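You operate a simulated robot arm through the tools that you are given. There is no shell and no other tool. Be economical: measure what you need, move in short steps, check, and stop when the job is done.

You run a simulated two-armed robot. Do the job below in one go: nothing can be reset, and whatever is moved stays where it is left.

TASK
Push both umbrella grips in, then hold the blue tube and slide the green umbrella into it.
Fine: stand the tube in tub 61.

Only the result counts: the job must be done as asked and must still hold three seconds after the hand-in. Knocking over, shifting, dropping, spilling or breaking anything else fails it.

THE ROBOT
Two 6-joint arms with two-finger parallel grippers on one trunk, on a base that drives. Base frame: it is fixed to the floor where the robot stands at the start and does not move with it; the origin is under the middle of the robot, x ahead of it, y to its left, z up. Units: m, degrees, N and s.
The left shoulder is at the start at [0.06, 0.187, 1.197], the right one opposite. With the tool pointing down near the work surface each hand reaches from about 0.18 to 0.62 m from the robot's upright axis, wherever it stands, measured 20 degrees to its own side. Places, roughly: grip of the red umbrella [0.6, 0, 1.1]; grip of the green umbrella [0.6, -0.1, 1.1]; tub sixty-one [0.6, 0.4, 0.9]. Payload 1.57 kg a hand.
The TCP of each hand is the grasp point between the finger pads, 0.03 m short of the fingertips. In the tool frame z runs along the fingers and y along their closing line. Largest opening 0.11 m; finger width 0.024, thickness 0.012; the body of the gripper, 0.048 by 0.112 m, starts 0.078 m behind the TCP.
Orientation is that of the tool frame in the base frame, as a unit quaternion [x, y, z, w]. With the fingers straight down and closing along the base's y, the tool's x points along the base's -x, its y along +y and its z along -z.

THE INTERFACE
- The arms move only by the tool step_arm. It takes "left_deltas", "right_deltas" or both (then of equal length, played together; a hand with none holds still); each is a list of rows, each a list of 7 numbers: the shift along the base's x, y, z in units of 300 mm (1.0 is 300 mm), then the turn, a rotation vector about the base's x, y, z in units of 60 degrees (1.0 is 60 degrees), then the opening, from 0 (shut) to 1 (fully open). In form: [[tx, ty, tz, rx, ry, rz, claw], ...]. A call has 1 to 12 rows; each row is the pose to reach, as a shift and turn from the pose commanded when the call began. A call with a number of a shift or a turn outside -1 to 1 is refused whole. Each row takes 0.2 s and may step no farther than 0.05 m and 8.6 degrees from the row before; otherwise, or with a gripper value out of range, the whole call is refused. A pose out of reach is approached as far as the arm can. The call stops where the force on the tool passes 70 N (or 10 N more than at its start, if that is more) or the arm is blocked; 0.2 s more then pass. Each finger travels about 0.153 m/s and halts on what it meets, pressing with about 37 N; the grip force reading is that of the motor and also rises with nothing between the fingers. The clock runs only during rows and for 0.2 s after the last one: add rows that repeat a pose to give the fingers time. The reply holds the time, the measured pose of the TCP, the force on the tool along the base axes, the opening and the grip force, in the units named above and with some noise.
- Cameras (640 x 400 px; columns grow to the right, rows downward): "scene" is now at [0.0156, 0.0076, 1.7394]; the picture's right is [0.09, -1.00, 0.00], its down [-0.75, -0.07, -0.66] and it looks along [0.66, 0.06, -0.75] (base axes); focal length 278 px, centre (320, 200). "left" rides on the left gripper at [-0.036, 0, -0.08] in its tool frame; the picture's right is [0.00, -1.00, 0.00], its down [0.97, 0.00, -0.24] and it looks along [0.24, 0.00, 0.97] (tool axes); focal length 218 px, centre (320, 200). "right" rides on the right gripper at [-0.036, 0, -0.08] in its tool frame; the picture's right is [0.00, -1.00, 0.00], its down [0.97, 0.00, -0.24] and it looks along [0.24, 0.00, 0.97] (tool axes); focal length 218 px, centre (320, 200). There is no depth. A picture from a camera that has moved, and an enlarged one, comes with that camera's place and axes in the base frame and with its lens.
- camera(camera): a new picture of that camera. It takes no simulated time.
- move_column(by): slides the trunk up (or, below 0, down) by that many m; the arms and the scene camera ride with it, the base frame stays. It gives what a move gives, with no picture.
- roll_base(legs): drives the robot by 1 to 6 legs, each [ahead, left, turn to the left] in m, m and degrees, along the robot's own axes; the way and the turn of a leg run together, so that a leg with both is an arc; at most 1.5 m and 180 degrees a leg. The arms and the cameras ride along, it lands a little off, and it stops where it bumps. It gives what a move gives.
- turn_head(pan, tilt): turns the head with the scene camera to pan (to the left, within 86 degrees either way) and tilt (down, from -29 to 69), counted from straight ahead of the robot. It gives what a move gives.
- inspect(camera, box): a new picture of the part [left, top, right, bottom] of that camera's present view, enlarged. It takes no simulated time.
- close_job(): hands the job in; it is judged then, once.

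Go step by step. Nothing tells you exact positions but the pictures and the camera data: compare them with the known pose of the tool, close in by small moves and look again before you grip or let go. The budget is 120 turns and 100 pictures, counting those below and the enlarged ones. Unless the task says otherwise, let go and move clear before handing in, and close with one line.

The tools are called after ">>>" as a command line: name --argument value ..., lists and objects as JSON in quotes. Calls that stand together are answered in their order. step_arm: Moves the arms, as the interface text tells. Its arguments: {"type":"object","properties":{"left_deltas":{"type":"array"},"right_deltas":{"type":"array"}},"required":[]} The other tools are called the same way: move_column (by) slides the trunk up or down; roll_base (legs) drives the base; turn_head (pan, tilt) turns the head that bears the scene camera; camera (camera) takes a picture; inspect (camera, box) takes an enlarged picture of a part of a camera's view; close_job () hands the job in.

At the start:

```text
time: 0.0
left_eef_pos: [0.439, 0.1748, 1.3052]
left_orientation: [0.0, 1.0, 0.0, 0.0]
left_ft_force: [0.5, -0.6, 0.6]
left_gripper_width: 0.11
left_grip_force: 0.1
right_eef_pos: [0.4062, -0.2328, 1.3673]
right_orientation: [0.0, 1.0, 0.001, 0.0]
right_ft_force: [0.5, 0.0, 0.0]
right_gripper_width: 0.1101
right_grip_force: 0.0
trunk travel left (down, up): [-0.825, 0.165]
robot x, y, heading: [-0.0058, -0.0022, 0.0]
head pan, tilt: [5.0, 48.9]
```

scene: 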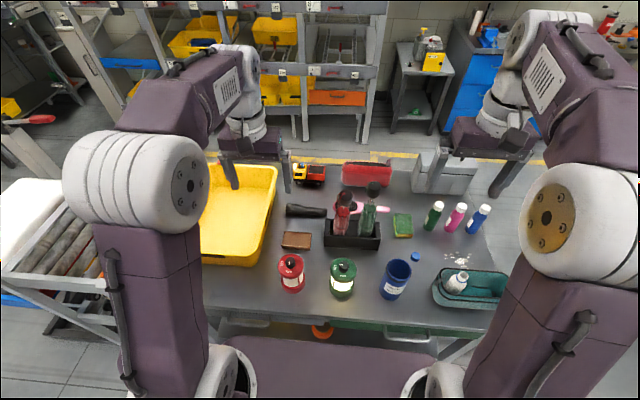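
right: 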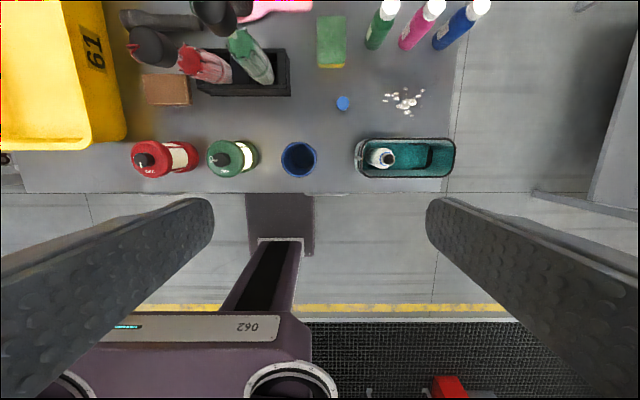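
left: 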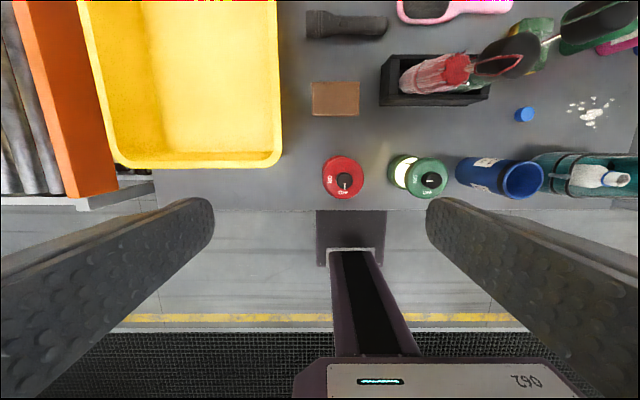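

I see a black stand with two umbrellas, a blue tube near the table's front edge and the yellow tub 61 on the left. I'll look closer before moving.

>>> inspect --camera "scene" --box '[260, 150, 520, 312]'

>>> inspect --camera "left" --box '[300, 0, 640, 212]'

>>> inspect --camera "right" --box '[100, 0, 480, 212]'

```text
2.46 times, centred on (390, 231) of scene
camera zoom: at [0.0156, 0.0076, 1.7394], right [0.09, -1.0, 0.0], down [-0.75, -0.07, -0.66], along [0.66, 0.06, -0.75], focal length 684 px, centre (148, 124)
```

zoom: 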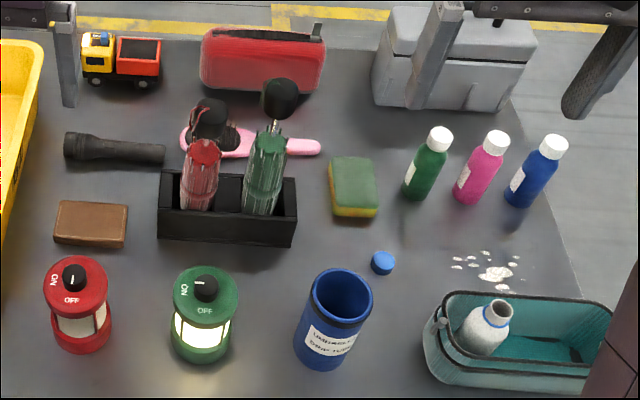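

```text
1.88 times, centred on (470, 106) of left
camera zoom: at [0.4753, 0.1755, 1.3867], right [0.0, -1.0, 0.0], down [-0.97, 0.0, 0.24], along [-0.24, 0.0, -0.97], focal length 411 px, centre (38, 377)
```

zoom: 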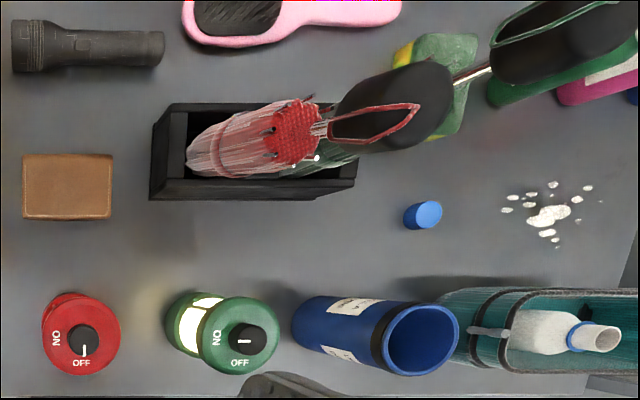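

```text
1.68 times, centred on (290, 106) of right
camera zoom: at [0.4428, -0.234, 1.4472], right [0.0, -1.0, 0.0], down [-0.97, 0.0, 0.24], along [-0.24, 0.0, -0.97], focal length 368 px, centre (370, 358)
```

zoom: 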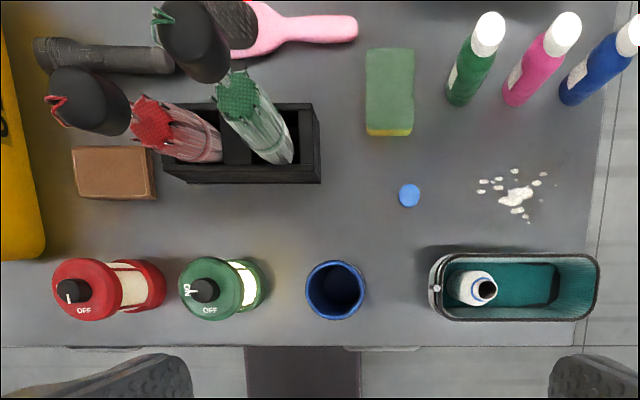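

The grips stick up at about z 1.13 (red near [0.57,-0.02], green near [0.60,-0.11]); the tube rim is near [0.416,-0.19,1.0]. I need sharper views of the umbrellas and tub.

>>> inspect --camera "scene" --box '[310, 170, 400, 260]'

>>> inspect --camera "scene" --box '[180, 140, 310, 290]'

>>> inspect --camera "right" --box '[110, 0, 300, 110]'

```text
4.44 times, centred on (355, 215) of scene
camera zoom: at [0.0156, 0.0076, 1.7394], right [0.09, -1.0, 0.0], down [-0.75, -0.07, -0.66], along [0.66, 0.06, -0.75], focal length 1236 px, centre (164, 133)
```

zoom: 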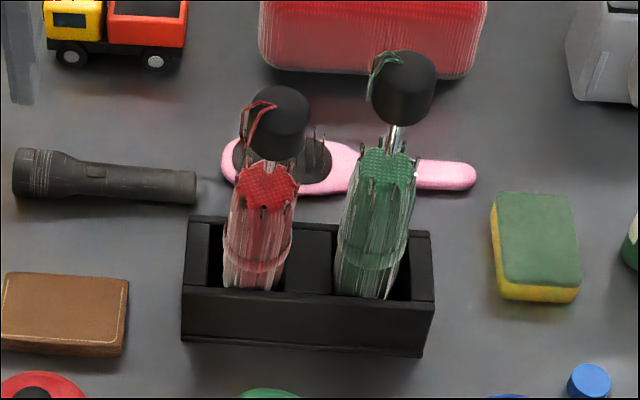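

```text
2.67 times, centred on (245, 215) of scene
camera zoom: at [0.0156, 0.0076, 1.7394], right [0.09, -1.0, 0.0], down [-0.75, -0.07, -0.66], along [0.66, 0.06, -0.75], focal length 741 px, centre (520, 160)
```

zoom: 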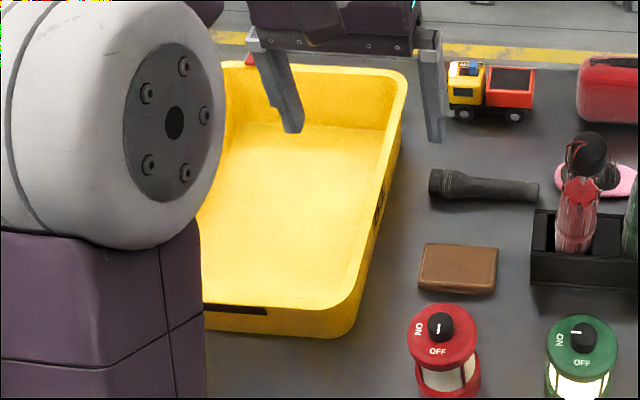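

```text
3.37 times, centred on (205, 55) of right
camera zoom: at [0.4428, -0.234, 1.4472], right [0.0, -1.0, 0.0], down [-0.97, 0.0, 0.24], along [-0.24, 0.0, -0.97], focal length 735 px, centre (707, 688)
```

zoom: 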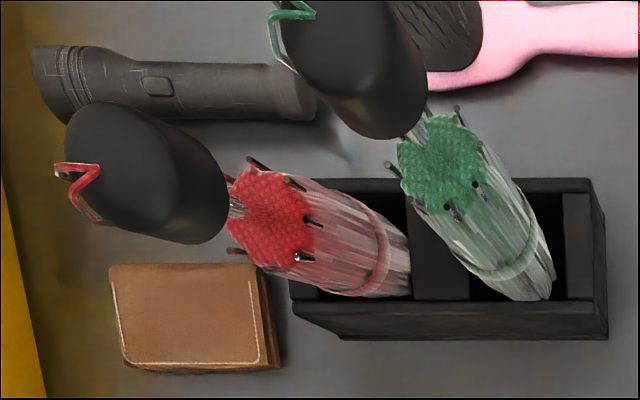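

The umbrellas stand almost upright. I move the left hand above the red grip, well clear, and look straight down.

>>> step_arm --left_deltas '[[0.08, -0.13, 0, 0, 0, 0, 1], [0.16, -0.26, 0, 0, 0, 0, 1], [0.24, -0.39, 0, 0, 0, 0, 1], [0.32, -0.52, 0, 0, 0, 0, 1], [0.4, -0.6, 0, 0, 0, 0, 1], [0.4, -0.6, 0, 0, 0, 0, 1]]'

>>> camera --camera "left"

>>> inspect --camera "right" --box '[110, 0, 300, 110]'

```text
time: 1.4
left_eef_pos: [0.5164, 0.021, 1.2913]
left_orientation: [0.001, 1.0, 0.0, 0.0]
left_ft_force: [0.7, -0.4, 0.1]
left_gripper_width: 0.1098
left_grip_force: 0.1
left hand out of reach, approached as far as the arm can: row 4, 5, 6
right_eef_pos: [0.4067, -0.2315, 1.3674]
right_orientation: [0.0, 1.0, 0.0, 0.0]
right_ft_force: [-0.2, -0.4, 0.5]
right_gripper_width: 0.11
right_grip_force: 0.0
trunk travel left (down, up): [-0.825, 0.165]
robot x, y, heading: [-0.0009, -0.0027, 0.2]
head pan, tilt: [5.0, 48.9]
```

```text
90 pictures are left
camera left: at [0.5529, 0.0216, 1.3715], right [0.0, -1.0, 0.0], down [-0.97, 0.0, 0.24], along [-0.24, 0.0, -0.97], focal length 218 px, centre (320, 200)
```

left: 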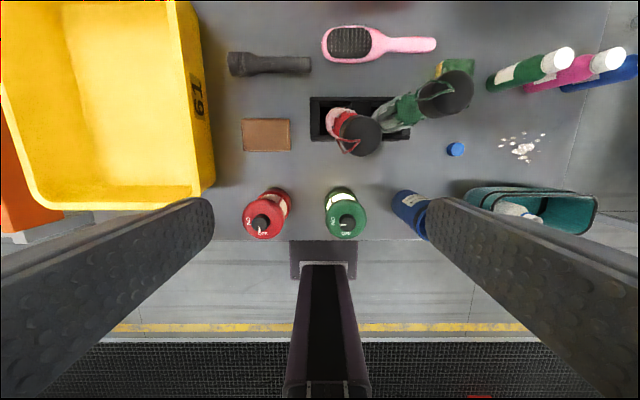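

```text
3.37 times, centred on (205, 55) of right
camera zoom: at [0.4431, -0.2334, 1.4472], right [0.0, -1.0, 0.0], down [-0.97, 0.0, 0.24], along [-0.24, 0.0, -0.97], focal length 735 px, centre (707, 688)
```

zoom: 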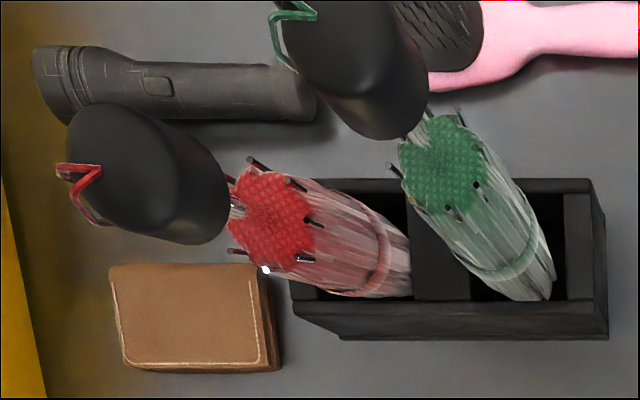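

The arm is at its reach limit at this height, so I raise the trunk, which lets the hands reach farther out. Red grip top is about [0.563,-0.02], green about [0.60,-0.10].

>>> move_column --by 0.16

```text
time: 3.2
left_eef_pos: [0.5163, 0.0202, 1.4521]
left_orientation: [0.0, 1.0, 0.0, 0.0]
left_ft_force: [-0.1, -0.2, -0.3]
left_gripper_width: 0.1101
left_grip_force: 0.1
right_eef_pos: [0.4065, -0.2327, 1.5278]
right_orientation: [0.0, 1.0, 0.0, 0.0]
right_ft_force: [-0.7, 0.3, -0.4]
right_gripper_width: 0.1101
right_grip_force: 0.0
trunk travel left (down, up): [-0.985, 0.005]
robot x, y, heading: [0.0013, 0.0012, 0.1]
head pan, tilt: [5.0, 48.9]
```

Trunk is up. I lower the left hand in place to see the actual pose.

>>> step_arm --left_deltas '[[0, 0, -0.16, 0, 0, 0, 1], [0, 0, -0.32, 0, 0, 0, 1], [0, 0, -0.48, 0, 0, 0, 1], [0, 0, -0.58, 0, 0, 0, 1]]'

```text
time: 4.2
left_eef_pos: [0.5185, 0.0193, 1.2773]
left_orientation: [0.0, 1.0, 0.001, 0.001]
left_ft_force: [0.6, 0.8, 0.2]
left_gripper_width: 0.11
left_grip_force: 0.0
right_eef_pos: [0.4071, -0.2332, 1.5286]
right_orientation: [0.0, 1.0, 0.0, 0.0]
right_ft_force: [-0.1, 0.1, 0.3]
right_gripper_width: 0.1101
right_grip_force: 0.1
trunk travel left (down, up): [-0.985, 0.005]
robot x, y, heading: [0.0017, 0.0006, -0.1]
head pan, tilt: [5.0, 48.9]
```

>>> step_arm --left_deltas '[[0.075, -0.065, 0, 0, 0, 0, 1], [0.15, -0.13, 0, 0, 0, 0, 1], [0.15, -0.13, 0, 0, 0, 0, 1]]'

>>> camera --camera "left"

>>> inspect --camera "scene" --box '[270, 140, 430, 240]'

```text
time: 5.0
left_eef_pos: [0.5567, -0.0165, 1.2762]
left_orientation: [0.0, 1.0, 0.0, 0.0]
left_ft_force: [0.4, 0.2, -0.4]
left_gripper_width: 0.11
left_grip_force: 0.0
left hand out of reach, approached as far as the arm can: row 2, 3
right_eef_pos: [0.4056, -0.2315, 1.5278]
right_orientation: [0.0, 1.0, 0.0, 0.0]
right_ft_force: [-0.1, -0.1, -0.5]
right_gripper_width: 0.1098
right_grip_force: 0.0
trunk travel left (down, up): [-0.985, 0.005]
robot x, y, heading: [0.0023, -0.0003, -0.0]
head pan, tilt: [5.0, 48.9]
```

```text
88 pictures are left
camera left: at [0.5924, -0.0158, 1.3565], right [0.0, -1.0, 0.0], down [-0.97, 0.0, 0.24], along [-0.24, 0.0, -0.97], focal length 218 px, centre (320, 200)
```

left: 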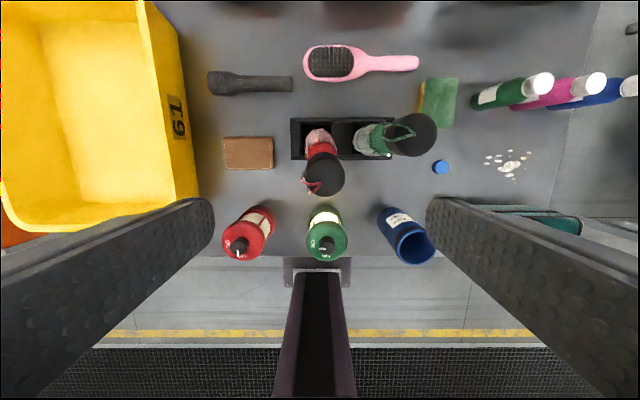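

```text
4.00 times, centred on (350, 190) of scene
camera zoom: at [0.0147, 0.0084, 1.8994], right [0.09, -1.0, 0.0], down [-0.75, -0.07, -0.66], along [0.66, 0.06, -0.75], focal length 1112 px, centre (200, 240)
```

zoom: 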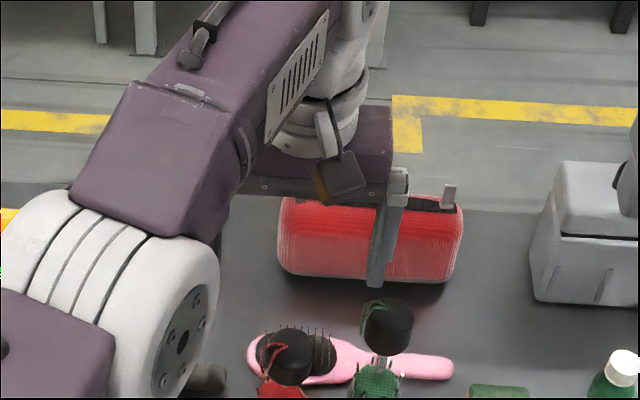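

Red grip: about 40 mm across, top at z≈1.153, leaning a bit toward the robot. I tilt the left hand 6° to match and lower it to just above the grip.

>>> step_arm --left_deltas '[[0, -0.005, -0.08, 0, -0.1, 0, 0.75], [0.01, -0.008, -0.18, 0, -0.1, 0, 0.75], [0.025, -0.008, -0.25, 0, -0.1, 0, 0.75], [0.025, -0.008, -0.25, 0, -0.1, 0, 0.75]]'

>>> camera --camera "left"

>>> inspect --camera "scene" --box '[290, 170, 418, 250]'

```text
time: 6.0
left_eef_pos: [0.5654, -0.018, 1.2034]
left_orientation: [0.0, 0.999, 0.0, 0.054]
left_ft_force: [-0.1, 0.0, 0.5]
left_gripper_width: 0.0824
left_grip_force: 0.1
right_eef_pos: [0.4067, -0.2327, 1.5264]
right_orientation: [0.0, 1.0, 0.001, 0.001]
right_ft_force: [0.2, -0.4, -0.3]
right_gripper_width: 0.1098
right_grip_force: 0.2
trunk travel left (down, up): [-0.985, 0.005]
robot x, y, heading: [0.0033, -0.0009, -0.2]
head pan, tilt: [5.0, 48.9]
```

```text
86 pictures are left
camera left: at [0.5919, -0.0181, 1.2862], right [0.0, -1.0, 0.0], down [-0.99, 0.0, 0.14], along [-0.14, 0.0, -0.99], focal length 218 px, centre (320, 200)
```

left: 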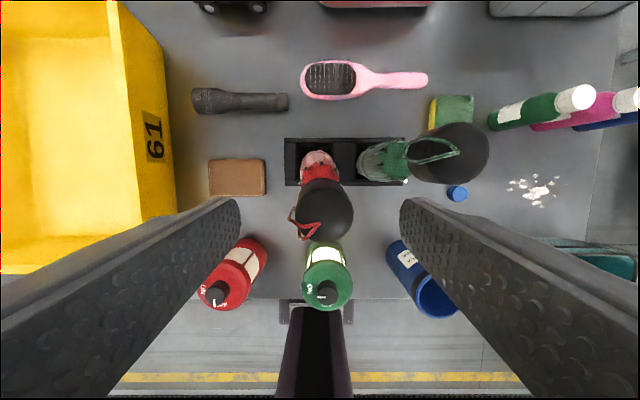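

```text
5.00 times, centred on (354, 210) of scene
camera zoom: at [0.015, 0.0074, 1.8994], right [0.09, -1.0, 0.0], down [-0.75, -0.07, -0.66], along [0.66, 0.06, -0.75], focal length 1390 px, centre (150, 150)
```

zoom: 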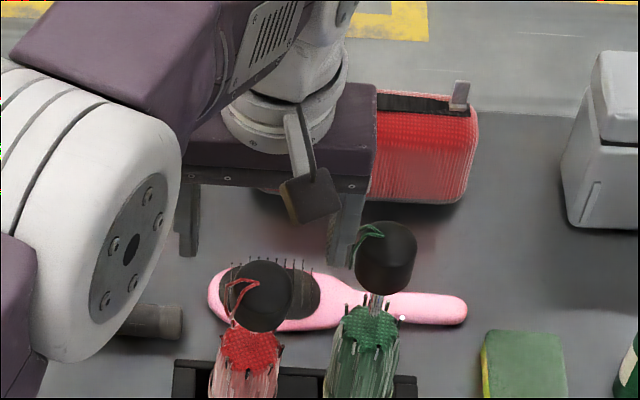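

Alignment is good (grip about 3–4 mm to the right). I descend and close on the red grip.

>>> step_arm --left_deltas '[[0, -0.012, -0.08, 0, 0, 0, 0.75], [0, -0.012, -0.16, 0, 0, 0, 0.75], [0.003, -0.012, -0.23, 0, 0, 0, 0.75], [0.003, -0.012, -0.23, 0, 0, 0, 0.75], [0.003, -0.012, -0.23, 0, 0, 0, 0.2], [0.003, -0.012, -0.23, 0, 0, 0, 0.2], [0.003, -0.012, -0.23, 0, 0, 0, 0.2]]'

>>> inspect --camera "scene" --box '[290, 170, 418, 250]'

>>> inspect --camera "left" --box '[200, 90, 500, 278]'

```text
time: 7.6
left_eef_pos: [0.5642, -0.0224, 1.1328]
left_orientation: [-0.001, 0.999, 0.0, 0.052]
left_ft_force: [0.7, 1.8, -0.6]
left_gripper_width: 0.0389
left_grip_force: 36.4
right_eef_pos: [0.4065, -0.2326, 1.5279]
right_orientation: [0.0, 1.0, 0.0, 0.0]
right_ft_force: [0.2, 0.3, 0.6]
right_gripper_width: 0.1099
right_grip_force: 0.1
trunk travel left (down, up): [-0.985, 0.005]
robot x, y, heading: [-0.0007, -0.0034, 0.3]
head pan, tilt: [5.0, 48.9]
```

```text
5.00 times, centred on (354, 210) of scene
camera zoom: at [0.0158, 0.0082, 1.8994], right [0.09, -1.0, 0.0], down [-0.75, -0.07, -0.66], along [0.66, 0.06, -0.75], focal length 1390 px, centre (150, 150)
```

zoom: 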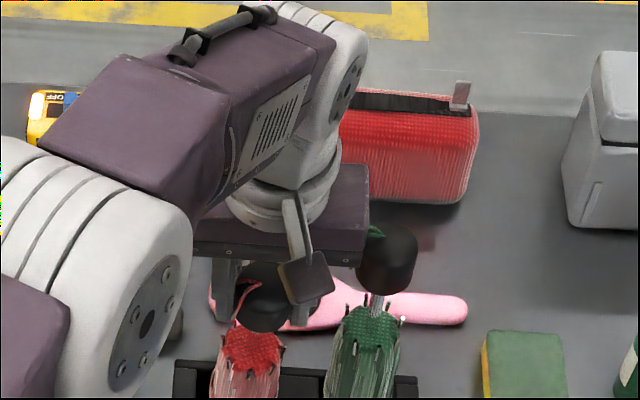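

```text
2.13 times, centred on (350, 184) of left
camera zoom: at [0.5919, -0.0214, 1.2165], right [0.0, -1.0, 0.0], down [-0.99, 0.0, 0.14], along [-0.14, 0.0, -0.99], focal length 464 px, centre (256, 234)
```

zoom: 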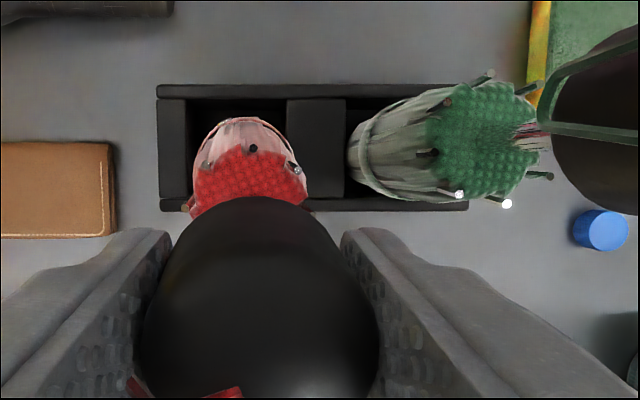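

Red grip held firmly. Now I push it down along its axis in small steps, watching the force.

>>> step_arm --left_deltas '[[0.002, 0, -0.017, 0, 0, 0, 0.2], [0.0035, 0, -0.033, 0, 0, 0, 0.2], [0.005, 0, -0.05, 0, 0, 0, 0.2], [0.007, 0, -0.067, 0, 0, 0, 0.2]]'

>>> inspect --camera "scene" --box '[290, 170, 418, 250]'

```text
time: 8.6
left_eef_pos: [0.5677, -0.0212, 1.1137]
left_orientation: [0.001, 0.999, -0.001, 0.054]
left_ft_force: [1.0, 5.3, 3.7]
left_gripper_width: 0.0388
left_grip_force: 36.8
right_eef_pos: [0.4063, -0.2307, 1.5281]
right_orientation: [-0.001, 1.0, -0.001, 0.0]
right_ft_force: [0.0, 0.7, 0.3]
right_gripper_width: 0.1101
right_grip_force: 0.0
trunk travel left (down, up): [-0.985, 0.005]
robot x, y, heading: [0.0003, 0.0029, 0.1]
head pan, tilt: [5.0, 48.9]
```

```text
5.00 times, centred on (354, 210) of scene
camera zoom: at [0.0154, 0.0091, 1.8994], right [0.09, -1.0, 0.0], down [-0.75, -0.07, -0.66], along [0.66, 0.06, -0.75], focal length 1390 px, centre (150, 150)
```

zoom: 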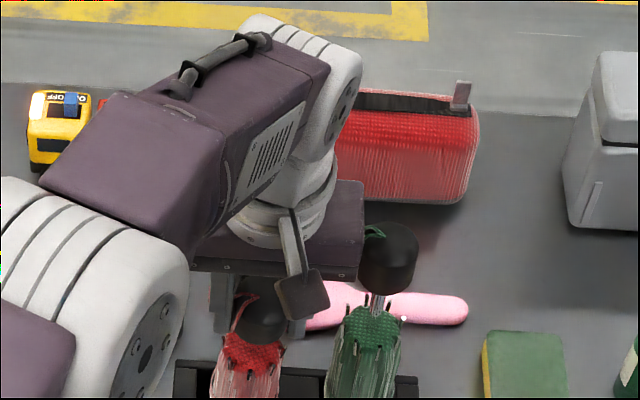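

>>> step_arm --left_deltas '[[0.002, 0, -0.017, 0, 0, 0, 0.2], [0.0035, 0, -0.033, 0, 0, 0, 0.2], [0.005, 0, -0.05, 0, 0, 0, 0.2], [0.007, 0, -0.067, 0, 0, 0, 0.2], [0.008, 0, -0.083, 0, 0, 0, 0.2]]'

>>> inspect --camera "scene" --box '[290, 170, 418, 250]'

```text
time: 9.8
left_eef_pos: [0.5715, -0.0199, 1.0895]
left_orientation: [-0.001, 0.999, 0.0, 0.053]
left_ft_force: [6.2, 5.8, 4.8]
left_gripper_width: 0.0387
left_grip_force: 37.1
right_eef_pos: [0.4084, -0.2309, 1.5283]
right_orientation: [0.0, 1.0, 0.0, -0.001]
right_ft_force: [-0.1, -1.1, 0.8]
right_gripper_width: 0.1099
right_grip_force: 0.0
trunk travel left (down, up): [-0.985, 0.005]
robot x, y, heading: [-0.0, 0.0011, -0.0]
head pan, tilt: [5.0, 48.9]
```

```text
5.00 times, centred on (354, 210) of scene
camera zoom: at [0.0172, 0.0094, 1.8994], right [0.09, -1.0, 0.0], down [-0.75, -0.07, -0.66], along [0.65, 0.06, -0.75], focal length 1390 px, centre (150, 150)
```

zoom: 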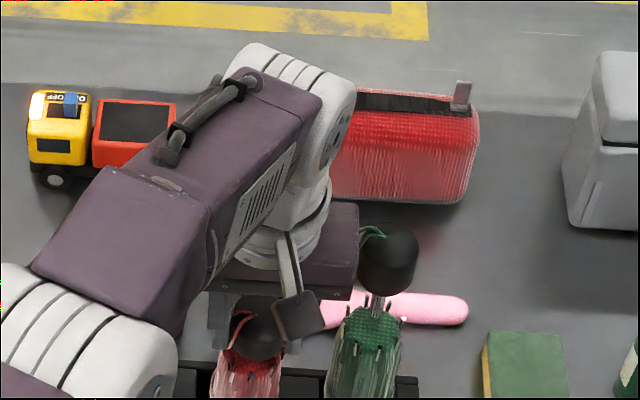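

>>> inspect --camera "left" --box '[200, 90, 500, 278]'

>>> step_arm --left_deltas '[[0, 0, -0.017, 0, 0, 0, 0.2], [0, 0, -0.033, 0, 0, 0, 0.2]]'

>>> inspect --camera "left" --box '[200, 90, 500, 278]'

```text
2.13 times, centred on (350, 184) of left
camera zoom: at [0.5979, -0.0196, 1.1726], right [0.0, -1.0, 0.0], down [-0.99, 0.0, 0.14], along [-0.14, 0.0, -0.99], focal length 464 px, centre (256, 234)
```

zoom: 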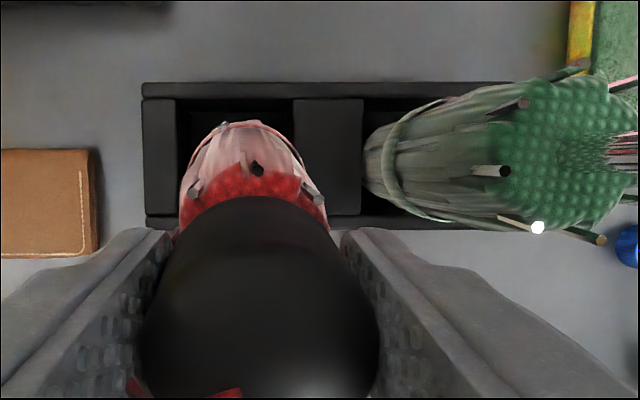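

```text
time: 10.4
left_eef_pos: [0.5688, -0.0191, 1.079]
left_orientation: [0.001, 0.999, -0.002, 0.052]
left_ft_force: [7.5, 4.6, 4.4]
left_gripper_width: 0.0388
left_grip_force: 36.7
left hand out of reach, approached as far as the arm can: row 2
right_eef_pos: [0.4074, -0.2317, 1.5269]
right_orientation: [0.0, 1.0, -0.001, -0.001]
right_ft_force: [-0.1, 0.8, 0.4]
right_gripper_width: 0.1098
right_grip_force: 0.1
trunk travel left (down, up): [-0.985, 0.005]
robot x, y, heading: [0.0003, 0.0032, 0.2]
head pan, tilt: [5.0, 48.9]
```

```text
2.13 times, centred on (350, 184) of left
camera zoom: at [0.5948, -0.0191, 1.1618], right [0.0, -1.0, 0.0], down [-0.99, 0.0, 0.14], along [-0.14, 0.0, -0.99], focal length 464 px, centre (256, 234)
```

zoom: 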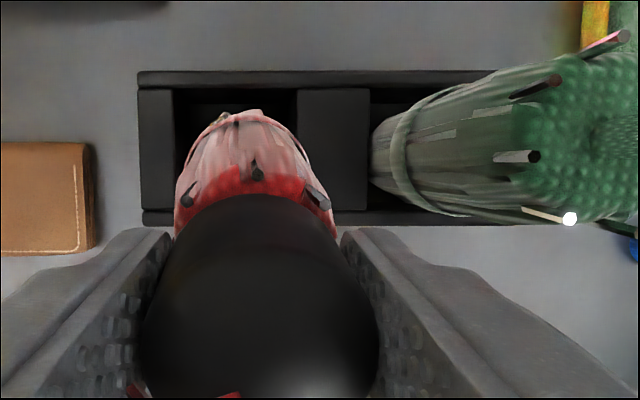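

The arm is at its reach limit, so I keep pushing by lowering the trunk in small steps.

>>> move_column --by -0.008

>>> inspect --camera "left" --box '[200, 90, 500, 278]'

```text
time: 11.0
left_eef_pos: [0.5639, -0.0194, 1.074]
left_orientation: [0.0, 0.998, -0.001, 0.055]
left_ft_force: [-0.6, 8.4, 32.2]
left_gripper_width: 0.0389
left_grip_force: 37.0
right_eef_pos: [0.4021, -0.2301, 1.5219]
right_orientation: [0.0, 1.0, -0.001, 0.001]
right_ft_force: [0.0, 0.8, -0.5]
right_gripper_width: 0.1098
right_grip_force: 0.0
trunk travel left (down, up): [-0.977, 0.013]
robot x, y, heading: [-0.0016, -0.0019, 0.2]
head pan, tilt: [5.0, 48.9]
```

```text
2.13 times, centred on (350, 184) of left
camera zoom: at [0.5914, -0.0186, 1.158], right [0.0, -1.0, 0.0], down [-0.99, 0.0, 0.13], along [-0.13, 0.0, -0.99], focal length 464 px, centre (256, 234)
```

zoom: 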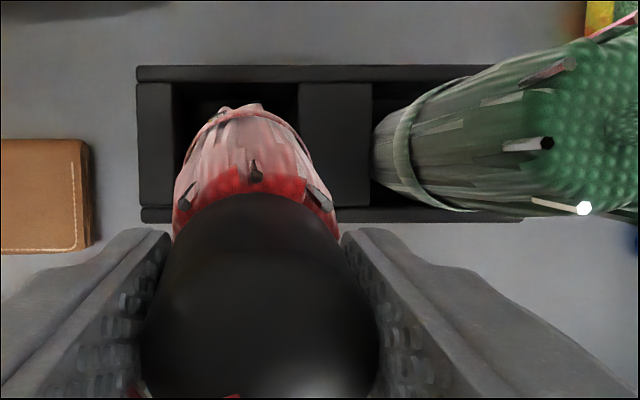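

Force jumped to 32 N, so the grip is likely at its stop (or my fingertips touch the canopy). I release, rise and check.

>>> step_arm --left_deltas '[[0, 0, 0, 0, 0, 0, 0.6], [0, 0, 0, 0, 0, 0, 0.6], [-0.01, 0, 0.12, 0, 0, 0, 0.6], [-0.02, 0, 0.27, 0, 0, 0, 0.6], [-0.03, 0.05, 0.42, 0, 0, 0, 0.6], [-0.1, 0.2, 0.48, 0, 0, 0, 0.6], [-0.2, 0.35, 0.48, 0, 0, 0, 0.6], [-0.3, 0.48, 0.48, 0, 0, 0, 0.6], [-0.35, 0.6, 0.48, 0, 0, 0, 0.6]]'

>>> inspect --camera "scene" --box '[290, 170, 418, 250]'

>>> camera --camera "left"

```text
refused: row 6 steps farther than a row can; nothing moved
```

```text
5.00 times, centred on (354, 210) of scene
camera zoom: at [0.0102, 0.0103, 1.8918], right [0.09, -1.0, 0.0], down [-0.75, -0.07, -0.66], along [0.66, 0.06, -0.75], focal length 1390 px, centre (150, 150)
```

zoom: 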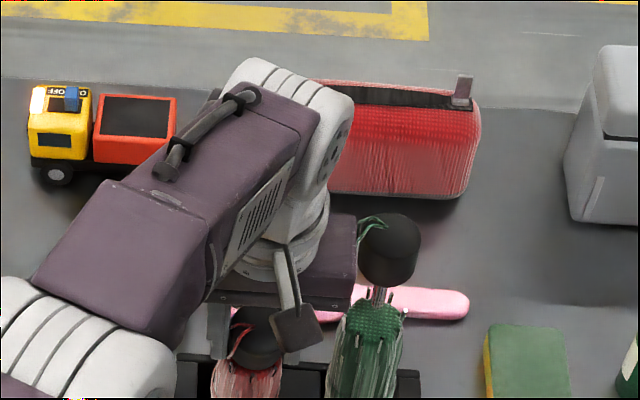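

```text
76 pictures are left
camera left: at [0.5914, -0.0186, 1.158], right [0.0, -1.0, 0.0], down [-0.99, 0.0, 0.13], along [-0.13, 0.0, -0.99], focal length 218 px, centre (320, 200)
```

left: 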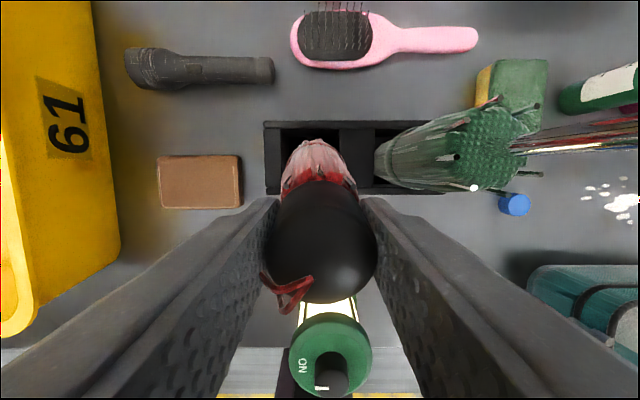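

>>> step_arm --left_deltas '[[0, 0, 0, 0, 0, 0, 0.6], [0, 0, 0, 0, 0, 0, 0.6], [-0.01, 0, 0.12, 0, 0, 0, 0.6], [-0.02, 0, 0.27, 0, 0, 0, 0.6], [-0.03, 0.03, 0.42, 0, 0, 0, 0.6], [-0.1, 0.14, 0.46, 0, 0, 0, 0.6], [-0.17, 0.28, 0.46, 0, 0, 0, 0.6], [-0.24, 0.42, 0.46, 0, 0, 0, 0.6], [-0.31, 0.56, 0.46, 0, 0, 0, 0.6]]'

>>> inspect --camera "scene" --box '[290, 170, 418, 250]'

```text
time: 13.0
left_eef_pos: [0.4708, 0.1464, 1.2117]
left_orientation: [0.001, 0.998, 0.0, 0.055]
left_ft_force: [1.1, 0.1, -0.4]
left_gripper_width: 0.066
left_grip_force: 0.0
right_eef_pos: [0.4049, -0.2309, 1.5201]
right_orientation: [0.0, 1.0, 0.0, 0.0]
right_ft_force: [0.1, -0.3, 0.7]
right_gripper_width: 0.1101
right_grip_force: 0.1
trunk travel left (down, up): [-0.977, 0.013]
robot x, y, heading: [0.0024, -0.0, -0.4]
head pan, tilt: [5.0, 48.9]
```

```text
5.00 times, centred on (354, 210) of scene
camera zoom: at [0.0142, 0.0098, 1.8914], right [0.09, -1.0, 0.0], down [-0.75, -0.07, -0.66], along [0.66, 0.06, -0.75], focal length 1390 px, centre (150, 150)
```

zoom: 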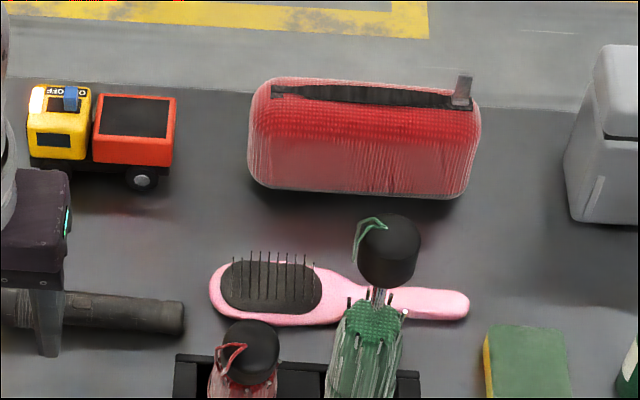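

>>> inspect --camera "left" --box '[330, 80, 530, 205]'

>>> inspect --camera "scene" --box '[310, 210, 390, 260]'

```text
3.20 times, centred on (430, 142) of left
camera zoom: at [0.498, 0.1473, 1.2942], right [0.0, -1.0, 0.0], down [-0.99, 0.0, 0.13], along [-0.13, 0.0, -0.99], focal length 698 px, centre (-32, 384)
```

zoom: 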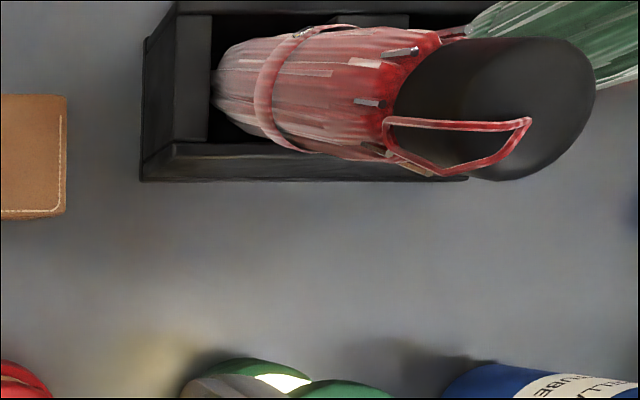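

```text
8.00 times, centred on (350, 235) of scene
camera zoom: at [0.0142, 0.0098, 1.8914], right [0.09, -1.0, 0.0], down [-0.75, -0.07, -0.66], along [0.66, 0.06, -0.75], focal length 2224 px, centre (80, -80)
```

zoom: 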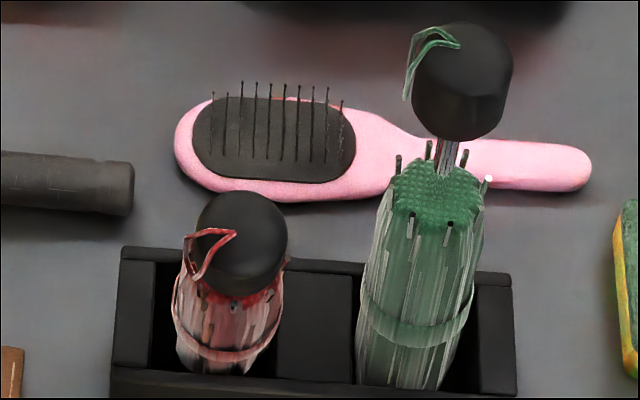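

Red grip is seated against its canopy. Green needs x≈0.60, past arm reach, so I check the room ahead of the base for a small drive forward.

>>> turn_head --pan 0 --tilt 69

>>> camera --camera "scene"

```text
time: 13.8
left_eef_pos: [0.472, 0.145, 1.2107]
left_orientation: [0.0, 0.999, 0.0, 0.052]
left_ft_force: [-0.1, 0.4, 0.6]
left_gripper_width: 0.0657
left_grip_force: 0.0
right_eef_pos: [0.4061, -0.2328, 1.5212]
right_orientation: [0.001, 1.0, 0.0, 0.001]
right_ft_force: [-0.5, 0.9, -0.3]
right_gripper_width: 0.1099
right_grip_force: 0.0
trunk travel left (down, up): [-0.977, 0.013]
robot x, y, heading: [0.0003, 0.0005, 0.1]
head pan, tilt: [0.0, 68.8]
```

```text
72 pictures are left
camera scene: at [-0.0066, 0.0012, 1.868], right [0.0, -1.0, 0.0], down [-0.93, 0.0, -0.36], along [0.36, 0.0, -0.93], focal length 278 px, centre (320, 200)
```

scene: 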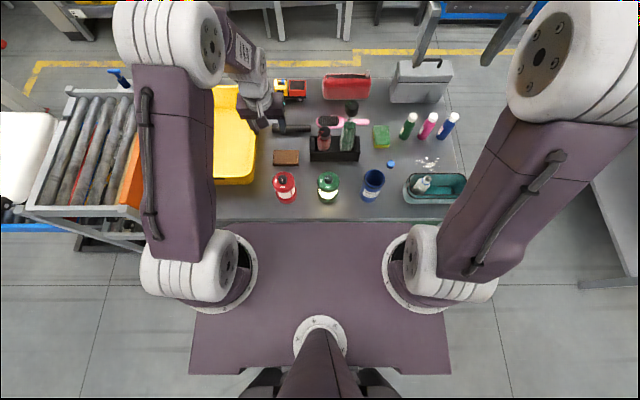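

Rather than drive, I tilt the right tool 20° back toward the robot, which gains reach. The y-closing pads still grip the upright handle. Moving above the green grip.

>>> step_arm --right_deltas '[[0.08, 0.055, -0.1, 0, -0.05, 0, 0.75], [0.16, 0.11, -0.2, 0, -0.1, 0, 0.75], [0.24, 0.165, -0.3, 0, -0.15, 0, 0.75], [0.32, 0.22, -0.4, 0, -0.2, 0, 0.75], [0.4, 0.275, -0.5, 0, -0.25, 0, 0.75], [0.48, 0.33, -0.6, 0, -0.3, 0, 0.75], [0.56, 0.385, -0.7, 0, -0.333, 0, 0.75], [0.62, 0.42, -0.8, 0, -0.333, 0, 0.75], [0.647, 0.437, -0.92, 0, -0.333, 0, 0.75], [0.647, 0.437, -0.92, 0, -0.333, 0, 0.75]]'

>>> camera --camera "right"

>>> turn_head --pan 0 --tilt 50

>>> camera --camera "scene"

```text
time: 16.0
left_eef_pos: [0.4707, 0.1448, 1.211]
left_orientation: [0.0, 0.999, 0.0, 0.053]
left_ft_force: [0.7, 0.7, -0.5]
left_gripper_width: 0.066
left_grip_force: 0.0
right_eef_pos: [0.604, -0.1028, 1.2435]
right_orientation: [0.0, 0.985, 0.0, 0.174]
right_ft_force: [-0.1, 0.8, 0.1]
right_gripper_width: 0.0826
right_grip_force: 0.1
trunk travel left (down, up): [-0.977, 0.013]
robot x, y, heading: [-0.0034, -0.0026, 0.1]
head pan, tilt: [0.0, 68.8]
```

```text
71 pictures are left
camera right: at [0.6111, -0.1041, 1.3293], right [0.0, -1.0, 0.0], down [-0.99, 0.0, -0.11], along [0.11, 0.0, -0.99], focal length 218 px, centre (320, 200)
```

right: 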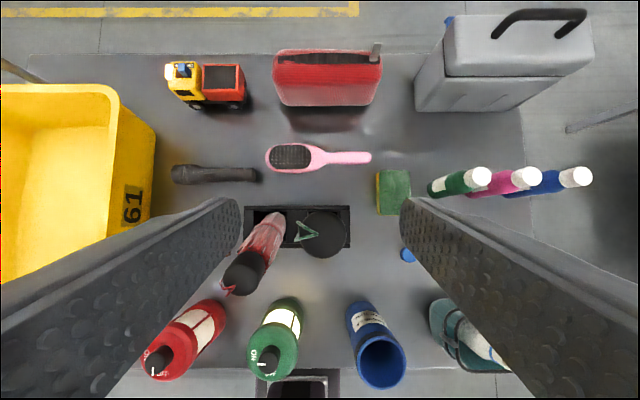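

```text
time: 16.9
left_eef_pos: [0.4721, 0.1465, 1.2105]
left_orientation: [0.0, 0.999, 0.0, 0.054]
left_ft_force: [0.0, -0.1, -0.5]
left_gripper_width: 0.0665
left_grip_force: 0.1
right_eef_pos: [0.6039, -0.1022, 1.2427]
right_orientation: [0.0, 0.985, 0.0, 0.173]
right_ft_force: [0.1, -0.5, 0.2]
right_gripper_width: 0.0824
right_grip_force: 0.0
trunk travel left (down, up): [-0.977, 0.013]
robot x, y, heading: [-0.0038, 0.0, 0.1]
head pan, tilt: [0.0, 50.0]
```

```text
70 pictures are left
camera scene: at [0.0145, 0.001, 1.8898], right [0.0, -1.0, 0.0], down [-0.77, 0.0, -0.64], along [0.64, 0.0, -0.77], focal length 278 px, centre (320, 200)
```

scene: 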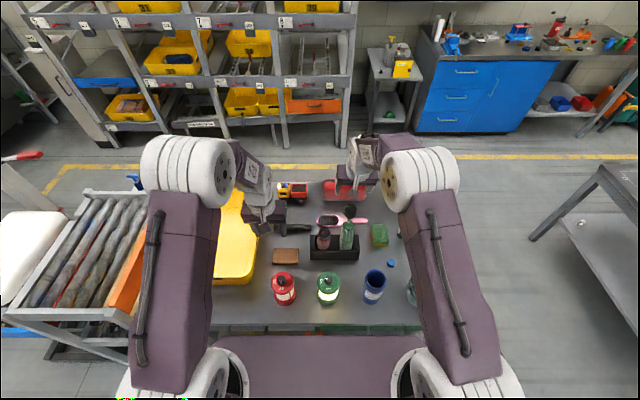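

The green grip is nearly centred below (about 5 mm to the right). I descend and grip it.

>>> step_arm --right_deltas '[[0, -0.017, -0.13, 0, 0, 0, 0.75], [0, -0.017, -0.26, 0, 0, 0, 0.75], [0, -0.017, -0.377, 0, 0, 0, 0.75], [0, -0.017, -0.377, 0, 0, 0, 0.75], [0, -0.017, -0.377, 0, 0, 0, 0.2], [0, -0.017, -0.377, 0, 0, 0, 0.2], [0, -0.017, -0.377, 0, 0, 0, 0.2]]'

>>> inspect --camera "scene" --box '[300, 185, 396, 265]'

```text
time: 18.4
left_eef_pos: [0.4725, 0.1454, 1.2105]
left_orientation: [0.0, 0.999, 0.0, 0.052]
left_ft_force: [-0.4, -0.2, 0.0]
left_gripper_width: 0.0659
left_grip_force: 0.0
right_eef_pos: [0.6021, -0.1079, 1.1273]
right_orientation: [0.0, 0.985, 0.0, 0.174]
right_ft_force: [0.4, 0.3, 0.7]
right_gripper_width: 0.0386
right_grip_force: 37.6
trunk travel left (down, up): [-0.977, 0.013]
robot x, y, heading: [-0.0001, 0.0005, -0.3]
head pan, tilt: [0.0, 50.0]
```

```text
5.00 times, centred on (348, 225) of scene
camera zoom: at [0.0152, 0.001, 1.8898], right [0.0, -1.0, 0.0], down [-0.77, 0.0, -0.64], along [0.64, 0.0, -0.77], focal length 1390 px, centre (180, 75)
```

zoom: 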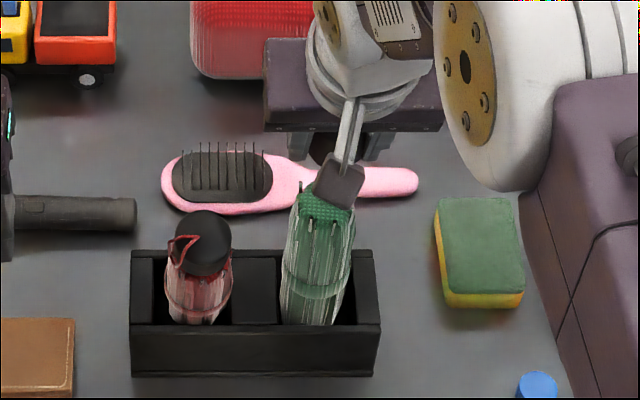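

Gripped. Pushing down in 5 mm rows.

>>> step_arm --right_deltas '[[-0.001, 0, -0.017, 0, 0, 0, 0.2], [-0.002, 0, -0.033, 0, 0, 0, 0.2], [-0.003, 0, -0.05, 0, 0, 0, 0.2], [-0.004, 0, -0.067, 0, 0, 0, 0.2], [-0.005, 0, -0.083, 0, 0, 0, 0.2], [-0.006, 0, -0.1, 0, 0, 0, 0.2], [-0.007, 0, -0.117, 0, 0, 0, 0.2], [-0.008, 0, -0.133, 0, 0, 0, 0.2]]'

>>> inspect --camera "scene" --box '[300, 185, 396, 265]'

```text
time: 20.2
left_eef_pos: [0.4724, 0.1447, 1.21]
left_orientation: [0.0, 0.999, 0.0, 0.052]
left_ft_force: [-0.1, -0.2, 0.3]
left_gripper_width: 0.0661
left_grip_force: 0.1
right_eef_pos: [0.5984, -0.1057, 1.089]
right_orientation: [0.0, 0.985, 0.0, 0.174]
right_ft_force: [2.0, -0.6, 3.1]
right_gripper_width: 0.0384
right_grip_force: 36.6
trunk travel left (down, up): [-0.977, 0.013]
robot x, y, heading: [0.0018, -0.0007, 0.2]
head pan, tilt: [0.0, 50.0]
```

```text
5.00 times, centred on (348, 225) of scene
camera zoom: at [0.0151, 0.0006, 1.8899], right [0.0, -1.0, 0.0], down [-0.77, 0.0, -0.64], along [0.64, 0.0, -0.77], focal length 1390 px, centre (180, 75)
```

zoom: 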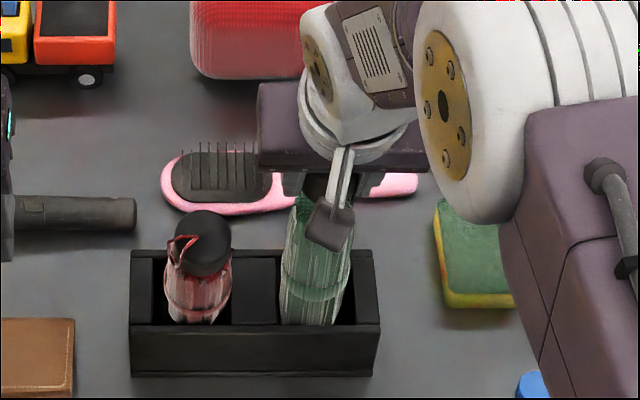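

Light friction only so far; continuing until the stop is felt.

>>> step_arm --right_deltas '[[-0.001, 0, -0.014, 0, 0, 0, 0.2], [-0.001, 0, -0.027, 0, 0, 0, 0.2], [-0.002, 0, -0.04, 0, 0, 0, 0.2], [-0.002, 0, -0.053, 0, 0, 0, 0.2]]'

```text
time: 21.2
left_eef_pos: [0.4689, 0.1457, 1.2121]
left_orientation: [0.0, 0.999, -0.001, 0.054]
left_ft_force: [0.5, 0.2, 0.7]
left_gripper_width: 0.0658
left_grip_force: 0.1
right_eef_pos: [0.5962, -0.106, 1.0785]
right_orientation: [0.0, 0.984, 0.0, 0.179]
right_ft_force: [2.4, 0.6, 27.8]
right_gripper_width: 0.0385
right_grip_force: 36.9
trunk travel left (down, up): [-0.977, 0.013]
robot x, y, heading: [-0.0028, -0.0008, 0.1]
head pan, tilt: [0.0, 50.0]
```

>>> inspect --camera "right" --box '[200, 120, 440, 270]'

>>> step_arm --right_deltas '[[0, 0, -0.015, 0, 0, 0, 0.2], [0, 0, -0.03, 0, 0, 0, 0.2]]'

>>> inspect --camera "scene" --box '[316, 205, 380, 255]'

```text
2.67 times, centred on (320, 195) of right
camera zoom: at [0.6023, -0.1072, 1.1665], right [0.0, -1.0, 0.0], down [-0.99, 0.0, -0.11], along [0.11, 0.0, -0.99], focal length 582 px, centre (320, 213)
```

zoom: 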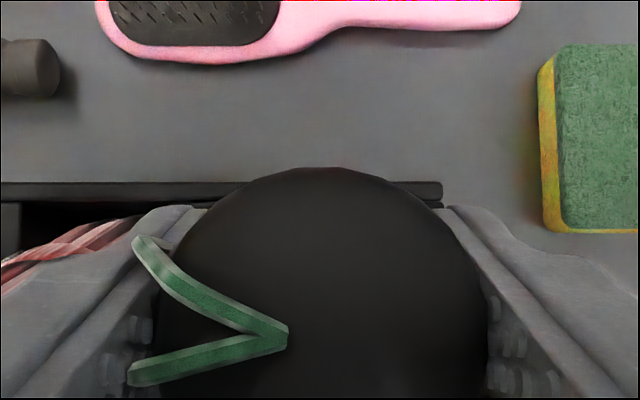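

```text
time: 22.0
left_eef_pos: [0.4685, 0.1443, 1.2124]
left_orientation: [0.001, 0.998, 0.0, 0.056]
left_ft_force: [0.6, -0.2, -0.1]
left_gripper_width: 0.0658
left_grip_force: 0.0
right_eef_pos: [0.6044, -0.1056, 1.0792]
right_orientation: [0.0, 0.982, 0.002, 0.189]
right_ft_force: [-8.1, -1.6, 43.2]
right_gripper_width: 0.0391
right_grip_force: 37.5
trunk travel left (down, up): [-0.977, 0.013]
robot x, y, heading: [0.0008, 0.002, -0.0]
head pan, tilt: [0.0, 50.0]
stopped in row 2 (right hand): the force on the tool passed its limit (the readings are from after the stop); the commanded pose is now the measured one
```

```text
8.00 times, centred on (348, 230) of scene
camera zoom: at [0.0088, 0.0013, 1.8895], right [0.0, -1.0, 0.0], down [-0.76, 0.0, -0.65], along [0.65, 0.0, -0.76], focal length 2224 px, centre (96, -40)
```

zoom: 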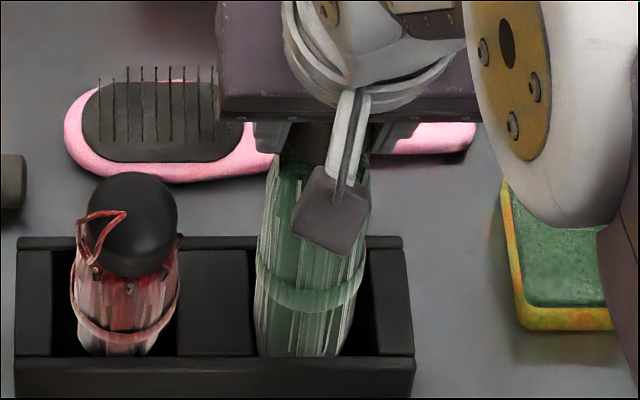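

Hard stop reached. I release and rise to confirm the green grip is seated too.

>>> step_arm --right_deltas '[[0, 0, 0, 0, 0, 0, 0.6], [0, 0, 0, 0, 0, 0, 0.6], [0, 0, 0.15, 0, 0, 0, 0.6], [0, 0, 0.3, 0, 0, 0, 0.6], [0, 0, 0.4, 0, 0, 0, 0.6], [-0.1, -0.13, 0.4, 0, 0, 0, 0.6], [-0.2, -0.26, 0.4, 0, 0, 0, 0.6], [-0.3, -0.38, 0.4, 0, 0, 0, 0.6]]'

>>> inspect --camera "scene" --box '[308, 195, 388, 255]'

>>> inspect --camera "right" --box '[100, 80, 400, 267]'

```text
time: 23.8
left_eef_pos: [0.4701, 0.1446, 1.2117]
left_orientation: [0.0, 0.999, 0.0, 0.053]
left_ft_force: [-0.1, -0.5, 0.3]
left_gripper_width: 0.0661
left_grip_force: 0.2
right_eef_pos: [0.5119, -0.2177, 1.1925]
right_orientation: [-0.001, 0.983, 0.001, 0.182]
right_ft_force: [-0.6, -0.6, 0.2]
right_gripper_width: 0.066
right_grip_force: 0.0
trunk travel left (down, up): [-0.977, 0.013]
robot x, y, heading: [-0.0006, 0.001, 0.2]
head pan, tilt: [0.0, 50.0]
```

```text
6.67 times, centred on (348, 225) of scene
camera zoom: at [0.0138, -0.0003, 1.8899], right [0.0, -1.0, 0.0], down [-0.77, 0.0, -0.64], along [0.64, 0.0, -0.77], focal length 1853 px, centre (133, 33)
```

zoom: 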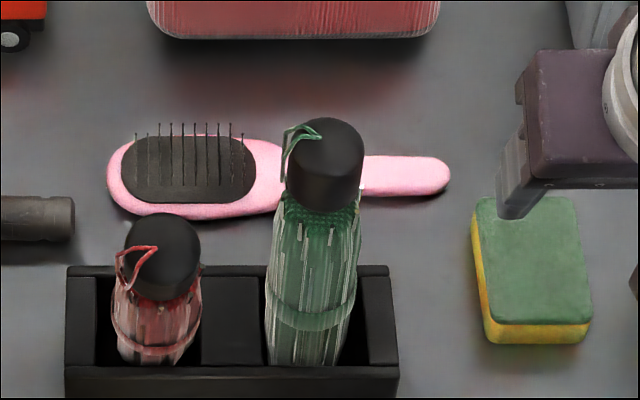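

```text
2.13 times, centred on (250, 174) of right
camera zoom: at [0.5168, -0.219, 1.28], right [0.0, -1.0, 0.0], down [-0.99, 0.0, -0.12], along [0.12, 0.0, -0.99], focal length 466 px, centre (469, 256)
```

zoom: 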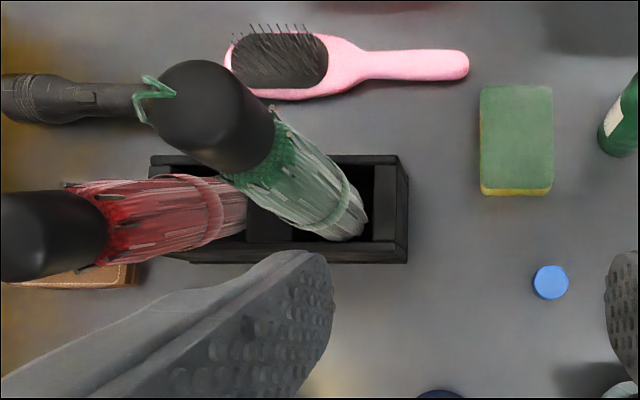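

The stop height nearly coincides with where my fingertips would meet the canopy, so I check for a residual gap.

>>> inspect --camera "scene" --box '[318, 205, 358, 230]'

>>> inspect --camera "right" --box '[100, 100, 260, 200]'

```text
16.00 times, centred on (338, 218) of scene
camera zoom: at [0.0138, -0.0003, 1.8899], right [0.0, -1.0, 0.0], down [-0.77, 0.0, -0.64], along [0.64, 0.0, -0.77], focal length 4448 px, centre (32, -80)
```

zoom: 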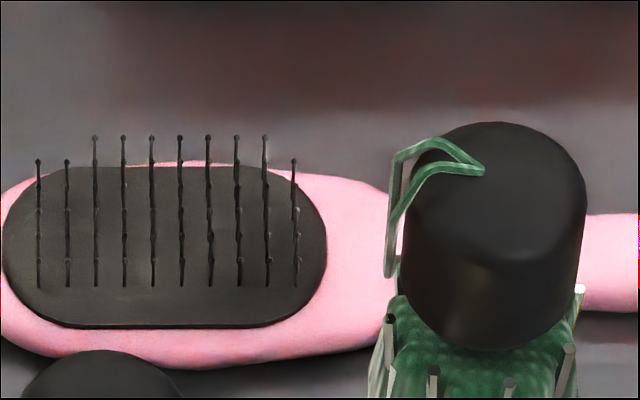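

```text
4.00 times, centred on (180, 150) of right
camera zoom: at [0.5168, -0.219, 1.28], right [0.0, -1.0, 0.0], down [-0.99, 0.0, -0.12], along [0.12, 0.0, -0.99], focal length 873 px, centre (880, 400)
```

zoom: 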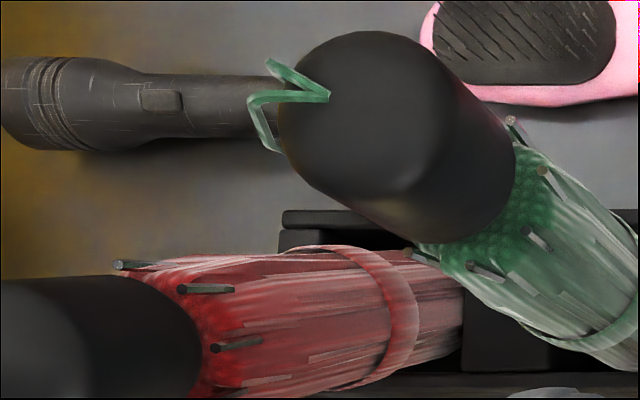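

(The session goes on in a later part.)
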